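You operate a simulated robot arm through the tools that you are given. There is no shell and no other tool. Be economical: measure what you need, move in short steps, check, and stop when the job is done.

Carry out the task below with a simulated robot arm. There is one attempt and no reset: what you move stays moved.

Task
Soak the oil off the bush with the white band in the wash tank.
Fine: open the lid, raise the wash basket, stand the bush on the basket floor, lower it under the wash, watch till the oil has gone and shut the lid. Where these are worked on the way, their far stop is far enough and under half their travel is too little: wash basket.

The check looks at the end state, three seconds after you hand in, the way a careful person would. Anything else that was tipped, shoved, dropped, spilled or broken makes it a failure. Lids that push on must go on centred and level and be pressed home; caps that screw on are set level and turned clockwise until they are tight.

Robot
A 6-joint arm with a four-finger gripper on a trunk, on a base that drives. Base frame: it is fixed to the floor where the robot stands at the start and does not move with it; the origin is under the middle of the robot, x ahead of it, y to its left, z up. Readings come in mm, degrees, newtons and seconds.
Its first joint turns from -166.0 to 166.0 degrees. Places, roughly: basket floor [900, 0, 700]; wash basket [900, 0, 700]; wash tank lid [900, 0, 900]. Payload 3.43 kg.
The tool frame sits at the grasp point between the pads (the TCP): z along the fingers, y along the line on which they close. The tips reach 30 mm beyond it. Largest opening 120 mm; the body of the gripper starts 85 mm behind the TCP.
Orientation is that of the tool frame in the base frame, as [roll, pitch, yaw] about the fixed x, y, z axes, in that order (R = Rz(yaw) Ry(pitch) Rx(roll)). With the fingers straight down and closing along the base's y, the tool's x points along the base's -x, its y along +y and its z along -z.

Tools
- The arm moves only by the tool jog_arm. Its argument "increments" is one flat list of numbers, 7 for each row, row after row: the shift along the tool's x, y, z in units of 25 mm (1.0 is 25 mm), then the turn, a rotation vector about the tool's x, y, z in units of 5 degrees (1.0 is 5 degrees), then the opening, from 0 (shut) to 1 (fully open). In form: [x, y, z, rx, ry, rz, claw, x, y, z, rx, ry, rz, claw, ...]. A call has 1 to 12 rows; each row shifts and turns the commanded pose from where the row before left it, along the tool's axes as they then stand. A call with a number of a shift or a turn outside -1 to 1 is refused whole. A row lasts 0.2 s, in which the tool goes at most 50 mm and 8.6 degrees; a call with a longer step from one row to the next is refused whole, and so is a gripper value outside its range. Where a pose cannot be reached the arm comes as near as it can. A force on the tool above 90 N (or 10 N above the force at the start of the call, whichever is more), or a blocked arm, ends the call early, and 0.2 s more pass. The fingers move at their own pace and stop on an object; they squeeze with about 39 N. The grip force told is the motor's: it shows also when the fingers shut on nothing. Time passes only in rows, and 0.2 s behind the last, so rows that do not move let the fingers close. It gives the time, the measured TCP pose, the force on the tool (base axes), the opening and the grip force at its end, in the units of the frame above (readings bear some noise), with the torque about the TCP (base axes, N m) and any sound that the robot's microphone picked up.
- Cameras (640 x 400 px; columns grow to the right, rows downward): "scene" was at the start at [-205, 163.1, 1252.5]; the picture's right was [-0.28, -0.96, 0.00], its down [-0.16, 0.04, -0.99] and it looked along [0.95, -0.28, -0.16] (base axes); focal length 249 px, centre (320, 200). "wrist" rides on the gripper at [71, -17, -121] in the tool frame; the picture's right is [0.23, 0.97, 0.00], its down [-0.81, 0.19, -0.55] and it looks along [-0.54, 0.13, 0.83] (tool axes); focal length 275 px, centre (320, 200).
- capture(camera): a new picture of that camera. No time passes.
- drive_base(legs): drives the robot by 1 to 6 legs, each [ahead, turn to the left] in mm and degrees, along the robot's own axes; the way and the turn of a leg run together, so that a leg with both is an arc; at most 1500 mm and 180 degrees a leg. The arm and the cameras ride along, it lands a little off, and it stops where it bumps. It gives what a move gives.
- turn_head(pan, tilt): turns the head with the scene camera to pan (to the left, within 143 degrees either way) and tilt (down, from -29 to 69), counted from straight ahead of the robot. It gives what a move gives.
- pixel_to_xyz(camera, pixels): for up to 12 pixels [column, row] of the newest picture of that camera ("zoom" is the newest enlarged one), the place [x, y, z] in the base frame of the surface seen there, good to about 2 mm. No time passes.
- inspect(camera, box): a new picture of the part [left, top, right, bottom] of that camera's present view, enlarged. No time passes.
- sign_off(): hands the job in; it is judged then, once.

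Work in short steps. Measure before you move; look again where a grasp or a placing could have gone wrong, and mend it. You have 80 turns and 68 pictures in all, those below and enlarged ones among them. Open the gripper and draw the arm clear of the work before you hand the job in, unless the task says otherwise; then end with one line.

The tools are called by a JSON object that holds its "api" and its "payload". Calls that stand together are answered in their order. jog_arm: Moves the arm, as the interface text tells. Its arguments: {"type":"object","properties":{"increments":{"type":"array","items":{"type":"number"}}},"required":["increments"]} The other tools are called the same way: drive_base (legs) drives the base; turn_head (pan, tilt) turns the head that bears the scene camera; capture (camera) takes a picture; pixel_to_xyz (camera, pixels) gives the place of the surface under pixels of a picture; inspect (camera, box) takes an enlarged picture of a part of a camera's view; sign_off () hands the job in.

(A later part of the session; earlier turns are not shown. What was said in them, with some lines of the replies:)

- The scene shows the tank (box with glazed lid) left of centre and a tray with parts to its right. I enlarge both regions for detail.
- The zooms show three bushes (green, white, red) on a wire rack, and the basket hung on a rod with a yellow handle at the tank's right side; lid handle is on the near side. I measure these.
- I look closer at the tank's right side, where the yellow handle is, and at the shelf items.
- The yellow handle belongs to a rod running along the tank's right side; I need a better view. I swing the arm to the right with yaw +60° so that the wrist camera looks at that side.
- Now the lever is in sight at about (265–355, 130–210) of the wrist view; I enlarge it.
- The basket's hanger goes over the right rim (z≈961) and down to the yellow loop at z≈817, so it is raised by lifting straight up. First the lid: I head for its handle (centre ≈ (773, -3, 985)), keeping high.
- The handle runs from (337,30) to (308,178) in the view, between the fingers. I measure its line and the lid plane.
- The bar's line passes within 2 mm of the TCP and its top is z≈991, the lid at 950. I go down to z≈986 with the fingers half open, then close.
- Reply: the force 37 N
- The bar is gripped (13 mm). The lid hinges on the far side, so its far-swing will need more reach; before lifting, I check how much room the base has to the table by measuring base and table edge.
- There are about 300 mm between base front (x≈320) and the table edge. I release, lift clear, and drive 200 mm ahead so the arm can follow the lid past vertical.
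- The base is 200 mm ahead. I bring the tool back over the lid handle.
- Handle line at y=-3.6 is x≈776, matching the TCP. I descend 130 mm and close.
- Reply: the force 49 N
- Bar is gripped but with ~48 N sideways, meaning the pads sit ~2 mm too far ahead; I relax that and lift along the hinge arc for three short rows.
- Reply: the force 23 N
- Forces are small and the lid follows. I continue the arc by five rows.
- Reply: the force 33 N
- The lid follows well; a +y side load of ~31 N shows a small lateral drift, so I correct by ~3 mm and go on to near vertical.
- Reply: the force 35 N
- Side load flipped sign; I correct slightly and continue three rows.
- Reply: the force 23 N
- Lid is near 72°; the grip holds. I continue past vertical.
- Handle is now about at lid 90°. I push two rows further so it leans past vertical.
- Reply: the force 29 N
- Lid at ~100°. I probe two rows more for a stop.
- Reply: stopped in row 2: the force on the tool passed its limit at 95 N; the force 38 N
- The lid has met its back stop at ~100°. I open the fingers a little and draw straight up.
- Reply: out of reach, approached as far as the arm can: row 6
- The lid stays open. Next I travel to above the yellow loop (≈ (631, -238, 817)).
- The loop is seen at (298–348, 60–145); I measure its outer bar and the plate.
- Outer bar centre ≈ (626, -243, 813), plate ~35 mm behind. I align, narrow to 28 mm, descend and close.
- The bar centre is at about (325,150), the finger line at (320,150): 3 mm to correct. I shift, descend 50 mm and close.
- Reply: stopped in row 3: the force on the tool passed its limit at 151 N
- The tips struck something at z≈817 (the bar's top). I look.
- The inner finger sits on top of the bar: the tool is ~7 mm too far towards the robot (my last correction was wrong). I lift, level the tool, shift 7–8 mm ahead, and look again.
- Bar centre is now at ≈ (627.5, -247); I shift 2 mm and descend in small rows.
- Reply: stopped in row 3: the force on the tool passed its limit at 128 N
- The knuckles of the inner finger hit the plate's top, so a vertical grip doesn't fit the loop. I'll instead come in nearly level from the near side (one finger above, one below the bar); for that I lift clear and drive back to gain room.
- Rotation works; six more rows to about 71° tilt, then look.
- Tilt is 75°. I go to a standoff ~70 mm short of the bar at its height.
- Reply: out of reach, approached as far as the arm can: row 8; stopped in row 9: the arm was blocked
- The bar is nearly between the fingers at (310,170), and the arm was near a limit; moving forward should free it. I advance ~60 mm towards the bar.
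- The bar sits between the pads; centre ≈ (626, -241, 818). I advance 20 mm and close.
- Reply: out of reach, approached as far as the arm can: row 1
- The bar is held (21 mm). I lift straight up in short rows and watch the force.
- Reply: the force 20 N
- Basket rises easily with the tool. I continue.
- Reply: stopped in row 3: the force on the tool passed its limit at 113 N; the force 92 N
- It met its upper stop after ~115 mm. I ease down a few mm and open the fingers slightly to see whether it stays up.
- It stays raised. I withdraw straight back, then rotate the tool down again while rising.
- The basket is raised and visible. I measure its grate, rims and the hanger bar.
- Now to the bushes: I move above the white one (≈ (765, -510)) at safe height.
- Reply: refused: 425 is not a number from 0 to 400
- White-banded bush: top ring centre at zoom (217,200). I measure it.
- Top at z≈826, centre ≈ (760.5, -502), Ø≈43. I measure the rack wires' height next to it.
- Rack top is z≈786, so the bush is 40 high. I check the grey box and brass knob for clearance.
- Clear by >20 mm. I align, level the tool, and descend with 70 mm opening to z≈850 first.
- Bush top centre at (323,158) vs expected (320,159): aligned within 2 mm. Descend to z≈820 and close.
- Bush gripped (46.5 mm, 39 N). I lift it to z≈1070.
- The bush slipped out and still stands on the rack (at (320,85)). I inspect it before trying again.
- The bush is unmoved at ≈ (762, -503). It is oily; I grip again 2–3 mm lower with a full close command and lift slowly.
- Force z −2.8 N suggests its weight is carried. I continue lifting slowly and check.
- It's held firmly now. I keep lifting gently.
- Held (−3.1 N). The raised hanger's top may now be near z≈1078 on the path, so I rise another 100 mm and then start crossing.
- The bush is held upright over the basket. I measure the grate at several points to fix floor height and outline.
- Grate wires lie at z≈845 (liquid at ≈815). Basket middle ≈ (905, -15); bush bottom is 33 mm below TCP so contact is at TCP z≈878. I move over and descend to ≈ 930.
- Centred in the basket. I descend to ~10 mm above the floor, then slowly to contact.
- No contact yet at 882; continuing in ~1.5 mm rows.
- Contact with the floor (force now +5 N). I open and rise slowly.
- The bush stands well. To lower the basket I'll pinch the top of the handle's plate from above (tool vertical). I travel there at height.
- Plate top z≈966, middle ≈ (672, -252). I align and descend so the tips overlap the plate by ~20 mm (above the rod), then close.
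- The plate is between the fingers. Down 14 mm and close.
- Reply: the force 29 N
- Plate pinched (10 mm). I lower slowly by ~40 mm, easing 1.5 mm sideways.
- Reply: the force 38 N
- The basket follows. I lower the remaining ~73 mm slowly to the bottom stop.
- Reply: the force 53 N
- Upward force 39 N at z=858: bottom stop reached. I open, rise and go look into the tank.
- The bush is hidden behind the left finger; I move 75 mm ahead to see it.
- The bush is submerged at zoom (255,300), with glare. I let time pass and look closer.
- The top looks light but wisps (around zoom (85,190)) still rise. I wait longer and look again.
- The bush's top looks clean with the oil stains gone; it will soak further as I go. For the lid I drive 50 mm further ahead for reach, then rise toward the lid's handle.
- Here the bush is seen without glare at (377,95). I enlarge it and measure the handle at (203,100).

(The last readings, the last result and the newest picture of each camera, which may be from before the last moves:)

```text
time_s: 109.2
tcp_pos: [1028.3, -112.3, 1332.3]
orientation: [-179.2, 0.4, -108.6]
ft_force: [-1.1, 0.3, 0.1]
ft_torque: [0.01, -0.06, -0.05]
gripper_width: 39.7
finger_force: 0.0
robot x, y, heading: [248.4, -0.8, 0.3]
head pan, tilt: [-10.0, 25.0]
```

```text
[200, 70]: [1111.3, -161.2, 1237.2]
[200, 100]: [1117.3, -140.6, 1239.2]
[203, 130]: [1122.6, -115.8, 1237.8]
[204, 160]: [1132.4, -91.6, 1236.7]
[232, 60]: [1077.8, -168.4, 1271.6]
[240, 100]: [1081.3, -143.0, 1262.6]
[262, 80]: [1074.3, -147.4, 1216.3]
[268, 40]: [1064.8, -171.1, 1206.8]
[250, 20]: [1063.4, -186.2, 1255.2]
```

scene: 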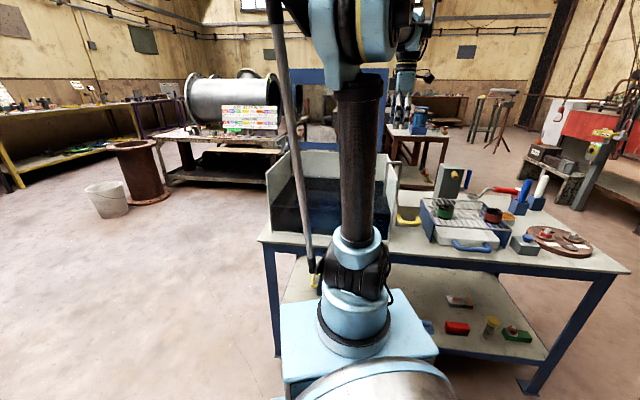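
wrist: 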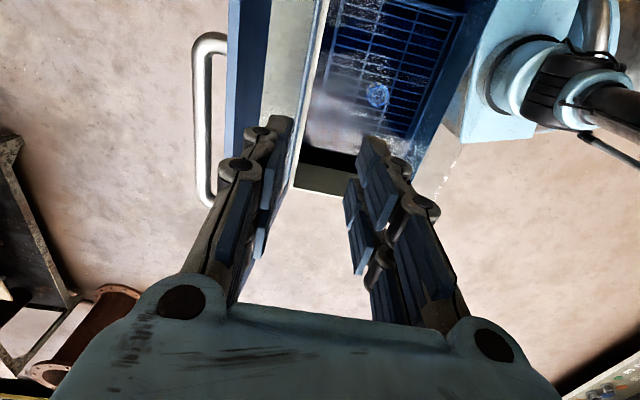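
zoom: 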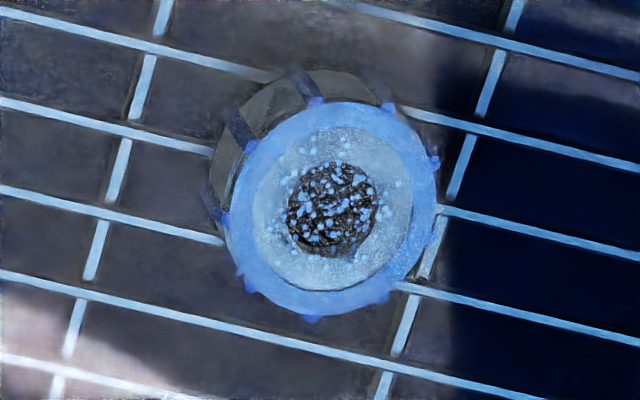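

No brown oil is seen; some bubbles are still working. I wait 5 s more and look once again.

{"api": "jog_arm", "payload": {"increments": [0, 0, 0, 0, 0, 0, 0.33, 0, 0, 0, 0, 0, 0, 0.33, 0, 0, 0, 0, 0, 0, 0.33, 0, 0, 0, 0, 0, 0, 0.33, 0, 0, 0, 0, 0, 0, 0.33, 0, 0, 0, 0, 0, 0, 0.33, 0, 0, 0, 0, 0, 0, 0.33, 0, 0, 0, 0, 0, 0, 0.33, 0, 0, 0, 0, 0, 0, 0.33, 0, 0, 0, 0, 0, 0, 0.33, 0, 0, 0, 0, 0, 0, 0.33, 0, 0, 0, 0, 0, 0, 0.33]}}

{"api": "jog_arm", "payload": {"increments": [0, 0, 0, 0, 0, 0, 0.33, 0, 0, 0, 0, 0, 0, 0.33, 0, 0, 0, 0, 0, 0, 0.33, 0, 0, 0, 0, 0, 0, 0.33, 0, 0, 0, 0, 0, 0, 0.33, 0, 0, 0, 0, 0, 0, 0.33, 0, 0, 0, 0, 0, 0, 0.33, 0, 0, 0, 0, 0, 0, 0.33, 0, 0, 0, 0, 0, 0, 0.33, 0, 0, 0, 0, 0, 0, 0.33, 0, 0, 0, 0, 0, 0, 0.33, 0, 0, 0, 0, 0, 0, 0.33]}}

{"api": "inspect", "payload": {"camera": "wrist", "box": [347, 75, 407, 115]}}

```text
time_s: 111.8
tcp_pos: [1028.4, -110.9, 1331.5]
orientation: [-179.2, 0.3, -108.6]
ft_force: [-0.2, -0.5, 0.6]
ft_torque: [0.03, -0.03, -0.04]
gripper_width: 39.4
finger_force: 0.0
robot x, y, heading: [247.7, 3.6, 0.5]
head pan, tilt: [-10.0, 25.0]
```

```text
time_s: 114.5
tcp_pos: [1029.3, -110.4, 1332.1]
orientation: [-179.3, 0.4, -108.5]
ft_force: [-0.8, -0.2, -0.1]
ft_torque: [-0.01, -0.02, -0.01]
gripper_width: 39.6
finger_force: 0.1
robot x, y, heading: [250.5, -0.4, 0.0]
head pan, tilt: [-10.0, 25.0]
```

```text
10.00 times, centred on (377, 95) of wrist
```

zoom: 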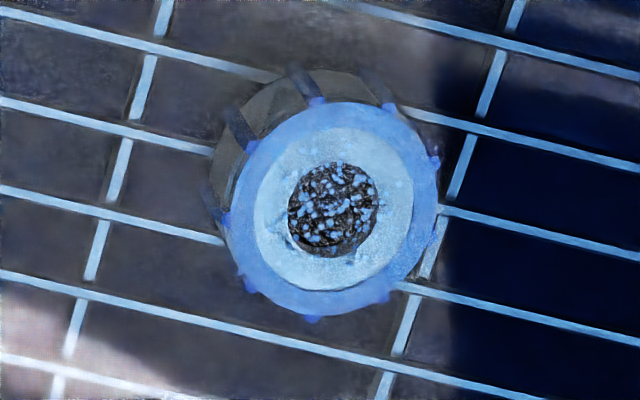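

The ring got cleaner, spots around the bore receded. I wait another ~10 s to be sure.

{"api": "jog_arm", "payload": {"increments": [0, 0, 0, 0, 0, 0, 0.33, 0, 0, 0, 0, 0, 0, 0.33, 0, 0, 0, 0, 0, 0, 0.33, 0, 0, 0, 0, 0, 0, 0.33, 0, 0, 0, 0, 0, 0, 0.33, 0, 0, 0, 0, 0, 0, 0.33, 0, 0, 0, 0, 0, 0, 0.33, 0, 0, 0, 0, 0, 0, 0.33, 0, 0, 0, 0, 0, 0, 0.33, 0, 0, 0, 0, 0, 0, 0.33, 0, 0, 0, 0, 0, 0, 0.33, 0, 0, 0, 0, 0, 0, 0.33]}}

{"api": "jog_arm", "payload": {"increments": [0, 0, 0, 0, 0, 0, 0.33, 0, 0, 0, 0, 0, 0, 0.33, 0, 0, 0, 0, 0, 0, 0.33, 0, 0, 0, 0, 0, 0, 0.33, 0, 0, 0, 0, 0, 0, 0.33, 0, 0, 0, 0, 0, 0, 0.33, 0, 0, 0, 0, 0, 0, 0.33, 0, 0, 0, 0, 0, 0, 0.33, 0, 0, 0, 0, 0, 0, 0.33, 0, 0, 0, 0, 0, 0, 0.33, 0, 0, 0, 0, 0, 0, 0.33, 0, 0, 0, 0, 0, 0, 0.33]}}

{"api": "jog_arm", "payload": {"increments": [0, 0, 0, 0, 0, 0, 0.33, 0, 0, 0, 0, 0, 0, 0.33, 0, 0, 0, 0, 0, 0, 0.33, 0, 0, 0, 0, 0, 0, 0.33, 0, 0, 0, 0, 0, 0, 0.33, 0, 0, 0, 0, 0, 0, 0.33, 0, 0, 0, 0, 0, 0, 0.33, 0, 0, 0, 0, 0, 0, 0.33, 0, 0, 0, 0, 0, 0, 0.33, 0, 0, 0, 0, 0, 0, 0.33, 0, 0, 0, 0, 0, 0, 0.33, 0, 0, 0, 0, 0, 0, 0.33]}}

{"api": "jog_arm", "payload": {"increments": [0, 0, 0, 0, 0, 0, 0.33, 0, 0, 0, 0, 0, 0, 0.33, 0, 0, 0, 0, 0, 0, 0.33, 0, 0, 0, 0, 0, 0, 0.33, 0, 0, 0, 0, 0, 0, 0.33, 0, 0, 0, 0, 0, 0, 0.33, 0, 0, 0, 0, 0, 0, 0.33, 0, 0, 0, 0, 0, 0, 0.33, 0, 0, 0, 0, 0, 0, 0.33, 0, 0, 0, 0, 0, 0, 0.33, 0, 0, 0, 0, 0, 0, 0.33, 0, 0, 0, 0, 0, 0, 0.33]}}

{"api": "inspect", "payload": {"camera": "wrist", "box": [347, 75, 407, 115]}}

```text
time_s: 117.0
tcp_pos: [1029.2, -110.1, 1331.9]
orientation: [-179.2, 0.4, -108.6]
ft_force: [0.3, 0.3, 0.3]
ft_torque: [0.01, -0.01, 0.04]
gripper_width: 39.9
finger_force: 0.0
robot x, y, heading: [248.0, -0.4, 0.3]
head pan, tilt: [-10.0, 25.0]
```

```text
time_s: 119.7
tcp_pos: [1028.8, -111.0, 1332.7]
orientation: [-179.3, 0.4, -108.6]
ft_force: [0.0, 0.5, 0.5]
ft_torque: [-0.01, 0.02, 0.02]
gripper_width: 39.7
finger_force: 0.1
robot x, y, heading: [250.6, -1.9, 0.2]
head pan, tilt: [-10.0, 25.0]
```

```text
time_s: 122.2
tcp_pos: [1029.4, -110.4, 1331.3]
orientation: [-179.2, 0.4, -108.5]
ft_force: [0.0, 1.0, 0.0]
ft_torque: [-0.01, -0.02, 0.0]
gripper_width: 39.5
finger_force: 0.1
robot x, y, heading: [249.4, 0.1, 0.2]
head pan, tilt: [-10.0, 25.0]
```

```text
time_s: 124.8
tcp_pos: [1028.1, -109.9, 1331.6]
orientation: [-179.1, 0.4, -108.6]
ft_force: [-0.3, 1.1, -0.3]
ft_torque: [0.0, 0.0, 0.0]
gripper_width: 39.6
finger_force: 0.0
robot x, y, heading: [252.3, 1.6, 0.3]
head pan, tilt: [-10.0, 25.0]
```

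```text
10.00 times, centred on (377, 95) of wrist
```

zoom: 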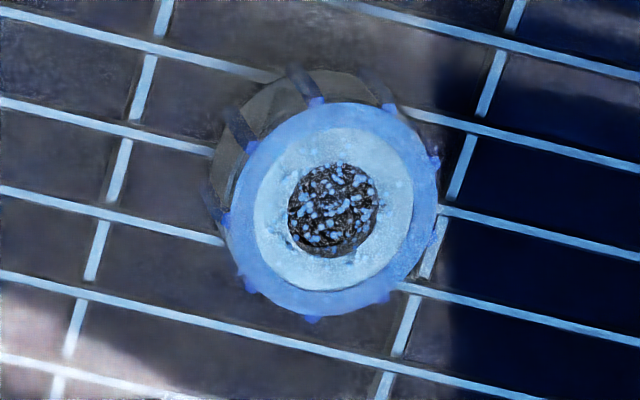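

Unchanged from before: the bush is clean. Now I move over the lid handle (bar ≈ (1123, -118), z≈1233), looking before descending.

{"api": "jog_arm", "payload": {"increments": [-0.23, -0.9, 0, -0.18, 0.08, 0, 0.33, -0.23, -0.93, 0, 0, 0, 0, 0.33, -0.23, -0.93, 0, 0, 0, 0, 0.33, -0.23, -0.93, 0, 0, 0, 0, 0.33, 0, 0, 0, 0, 0, 0, 0.33]}}

{"api": "capture", "payload": {"camera": "wrist"}}

```text
time_s: 126.0
tcp_pos: [1124.1, -117.1, 1333.6]
orientation: [179.9, 0.0, -108.6]
ft_force: [1.0, -0.6, -0.1]
ft_torque: [0.01, -0.01, 0.01]
gripper_width: 39.5
finger_force: 0.0
robot x, y, heading: [251.4, 1.8, 0.0]
head pan, tilt: [-10.0, 25.0]
```

```text
12 pictures are left
```

wrist: 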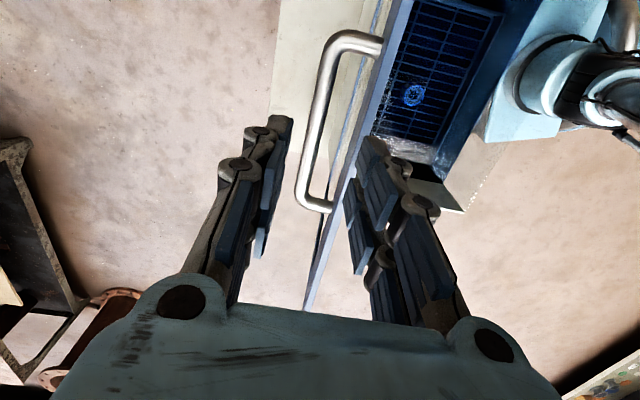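

Bar is ~3 mm ahead of the finger line. I offset so the inner finger stays clear of the lid, and descend to z≈1252 with 32 mm opening.

{"api": "jog_arm", "payload": {"increments": [0, -0.28, 0.6, 0, 0, 0, 0.27, 0, 0, 0.7, 0, 0, 0, 0.27, 0, 0, 0.7, 0, 0, 0, 0.27, 0, 0, 0.6, 0, 0, 0, 0.27, 0, 0, 0.6, 0, 0, 0, 0.27]}}

{"api": "inspect", "payload": {"camera": "wrist", "box": [200, 60, 440, 230]}}

```text
time_s: 127.2
tcp_pos: [1129.4, -120.2, 1252.2]
orientation: [179.9, 0.0, -108.6]
ft_force: [-0.6, 1.0, 0.1]
ft_torque: [0.01, 0.0, -0.03]
gripper_width: 32.4
finger_force: 0.1
robot x, y, heading: [251.0, -1.2, 0.1]
head pan, tilt: [-10.0, 25.0]
```

```text
2.35 times, centred on (320, 145) of wrist
```

zoom: 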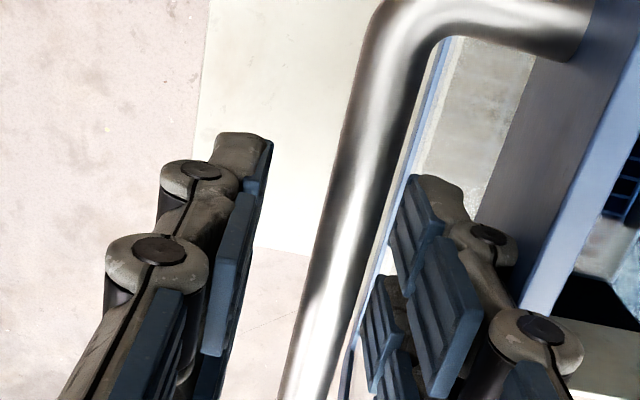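

The bar is between the fingers, the inner finger behind it. I go 8 mm lower and close.

{"api": "jog_arm", "payload": {"increments": [0, 0, 0.3, 0, 0, 0, 0.27, 0, 0.1, 0, 0, 0, 0, 0, 0, 0, 0, 0, 0, 0, 0, 0, 0, 0, 0, 0, 0, 0]}}

```text
time_s: 128.2
tcp_pos: [1127.1, -118.7, 1244.9]
orientation: [179.9, 0.1, -108.7]
ft_force: [9.0, 0.6, 26.5]
ft_torque: [-0.16, -0.19, 0.29]
gripper_width: 13.0
finger_force: 45.4
robot x, y, heading: [248.8, -0.8, 0.2]
head pan, tilt: [-10.0, 25.0]
```

Gripped (13 mm). I swing the lid back along the arc, four rows first.

{"api": "jog_arm", "payload": {"increments": [0.01, 0.932, -0.244, 0, 0, 0, 0, 0.01, 0.952, -0.164, 0, 0, 0, 0, 0.01, 0.96, -0.084, 0, 0, 0, 0, 0.01, 0.968, -0.004, 0, 0, 0, 0]}}

```text
time_s: 129.2
tcp_pos: [1037.8, -90.3, 1256.7]
orientation: [179.8, -0.1, -108.5]
ft_force: [1.0, -6.1, -25.7]
ft_torque: [-0.01, 0.03, 0.31]
gripper_width: 13.3
finger_force: 45.3
robot x, y, heading: [251.9, -1.6, 0.1]
head pan, tilt: [-10.0, 25.0]
```

Good; a slight downward pull, so I add a little descent and continue.

{"api": "jog_arm", "payload": {"increments": [0.01, 0.96, 0.15, 0, 0, 0, 0, 0.01, 0.952, 0.18, 0, 0, 0, 0, 0.01, 0.936, 0.236, 0, 0, 0, 0, 0.01, 0.912, 0.316, 0, 0, 0, 0, 0.01, 0.884, 0.388, 0, 0, 0, 0]}}

```text
time_s: 130.4
tcp_pos: [925.2, -52.6, 1225.0]
orientation: [179.7, 0.0, -108.6]
ft_force: [2.8, -7.3, -7.0]
ft_torque: [0.11, -0.23, 0.53]
gripper_width: 13.4
finger_force: 45.6
robot x, y, heading: [251.9, 0.7, 0.1]
head pan, tilt: [-10.0, 25.0]
5 turns are left
```

Only a few turns remain; forces are small, so I run the remaining arc down to closed, with a small extra press, and look.

{"api": "jog_arm", "payload": {"increments": [0.01, 0.844, 0.46, 0, 0, 0, 0, 0.01, 0.808, 0.532, 0, 0, 0, 0, 0.01, 0.756, 0.596, 0, 0, 0, 0, 0.01, 0.708, 0.66, 0, 0, 0, 0, 0.01, 0.648, 0.712, 0, 0, 0, 0, 0.01, 0.584, 0.768, 0, 0, 0, 0, 0.01, 0.52, 0.812, 0, 0, 0, 0, 0.01, 0.452, 0.856, 0, 0, 0, 0, 0.01, 0.376, 0.888, 0, 0, 0, 0, 0.01, 0.3, 0.916, 0, 0, 0, 0, 0.01, 0.224, 0.936, 0, 0, 0, 0, 0, 0.1, 0.596, 0, 0, 0, 0]}}

{"api": "jog_arm", "payload": {"increments": [0, 0, 0.15, 0, 0, 0, 0, 0, 0, 0.15, 0, 0, 0, 0, 0, 0, 0.15, 0, 0, 0, 0]}}

{"api": "capture", "payload": {"camera": "scene"}}

{"api": "capture", "payload": {"camera": "wrist"}}

{"api": "pixel_to_xyz", "payload": {"camera": "wrist", "pixels": [[350, 120], [300, 120], [330, 75], [306, 250], [250, 100], [280, 60]]}}

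```text
time_s: 133.1
tcp_pos: [776.1, -5.8, 1008.4]
orientation: [179.9, -0.1, -108.6]
ft_force: [18.3, -6.3, -2.5]
ft_torque: [-0.26, -0.56, 1.43]
gripper_width: 13.9
finger_force: 45.4
robot x, y, heading: [251.7, 1.5, 0.6]
head pan, tilt: [-10.0, 25.0]
```

```text
time_s: 133.8
tcp_pos: [775.3, -5.9, 996.1]
orientation: [179.9, 0.0, -108.5]
ft_force: [25.7, -7.5, 37.2]
ft_torque: [-0.27, -0.46, 1.42]
gripper_width: 13.6
finger_force: 44.8
robot x, y, heading: [249.5, 1.7, 0.0]
head pan, tilt: [-10.0, 25.0]
```

```text
10 pictures are left
```

scene: 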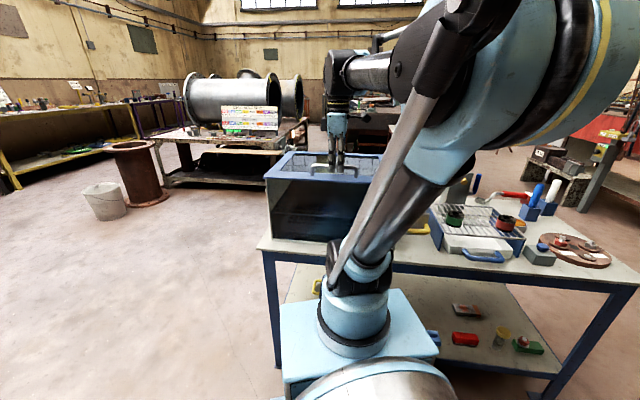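

```text
9 pictures are left
```

wrist: 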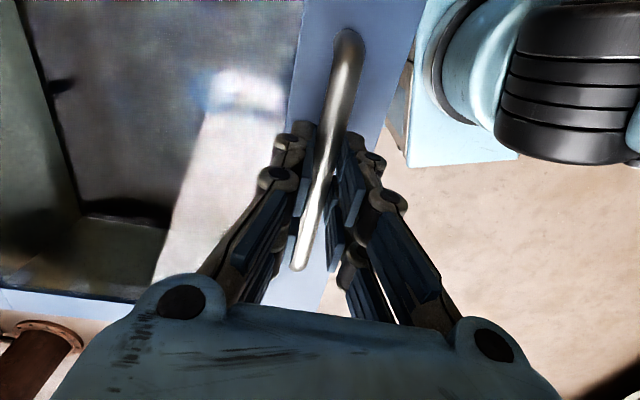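

```text
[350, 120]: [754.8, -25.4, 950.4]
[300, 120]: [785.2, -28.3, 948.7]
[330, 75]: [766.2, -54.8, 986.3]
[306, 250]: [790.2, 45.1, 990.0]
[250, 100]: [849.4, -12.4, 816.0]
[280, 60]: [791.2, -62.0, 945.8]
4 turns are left
```

The lid reads z≈950, level as at the start, with 37 N of reaction: it is shut. I open the fingers, rise straight up and clear, then check.

{"api": "jog_arm", "payload": {"increments": [0, 0, 0, 0, 0, 0, 0.45, 0, 0, 0, 0, 0, 0, 0.45, 0, 0, -0.6, 0, 0, 0, 0.45, 0, 0, -1, 0, 0, 0, 0.45, 0, 0, -1, 0, 0, 0, 0.45, 0, 0, -1, 0, 0, 0, 0.45, 0, 0, -1, 0, 0, 0, 0.6, 0, 0, -1, 0, 0, 0, 0.8, 0, 0, -1, 0, 0, 0, 1, 0, 0, -1, 0, 0, 0, 1]}}

{"api": "capture", "payload": {"camera": "wrist"}}

{"api": "pixel_to_xyz", "payload": {"camera": "wrist", "pixels": [[320, 60], [345, 100], [300, 90], [300, 200], [350, 60]]}}

```text
time_s: 136.1
tcp_pos: [776.2, -5.5, 1185.5]
orientation: [179.9, 0.0, -108.6]
ft_force: [-0.8, -0.3, -0.4]
ft_torque: [0.0, -0.03, 0.0]
gripper_width: 120.0
finger_force: 0.0
robot x, y, heading: [252.5, -1.2, 0.1]
head pan, tilt: [-10.0, 25.0]
```

```text
8 pictures are left
```

wrist: 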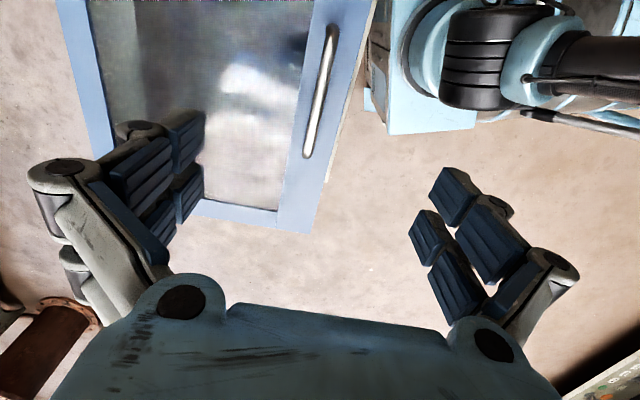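

```text
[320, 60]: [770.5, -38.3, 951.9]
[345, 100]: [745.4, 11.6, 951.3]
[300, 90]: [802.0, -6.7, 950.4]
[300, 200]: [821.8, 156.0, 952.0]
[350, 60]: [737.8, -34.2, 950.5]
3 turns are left
```

The lid lies flat at z≈951, the gripper is open and the arm is clear. I hand in.

{"api": "sign_off", "payload": {}}

```text
The job is handed in.
```

I soaked the white-banded bush in the wash tank until no oil showed. It is standing on the lowered basket floor, the lid is shut level, and the gripper is open and clear. On my first attempt to pick up the bush, it slipped from the fingers but stayed upright on the rack.
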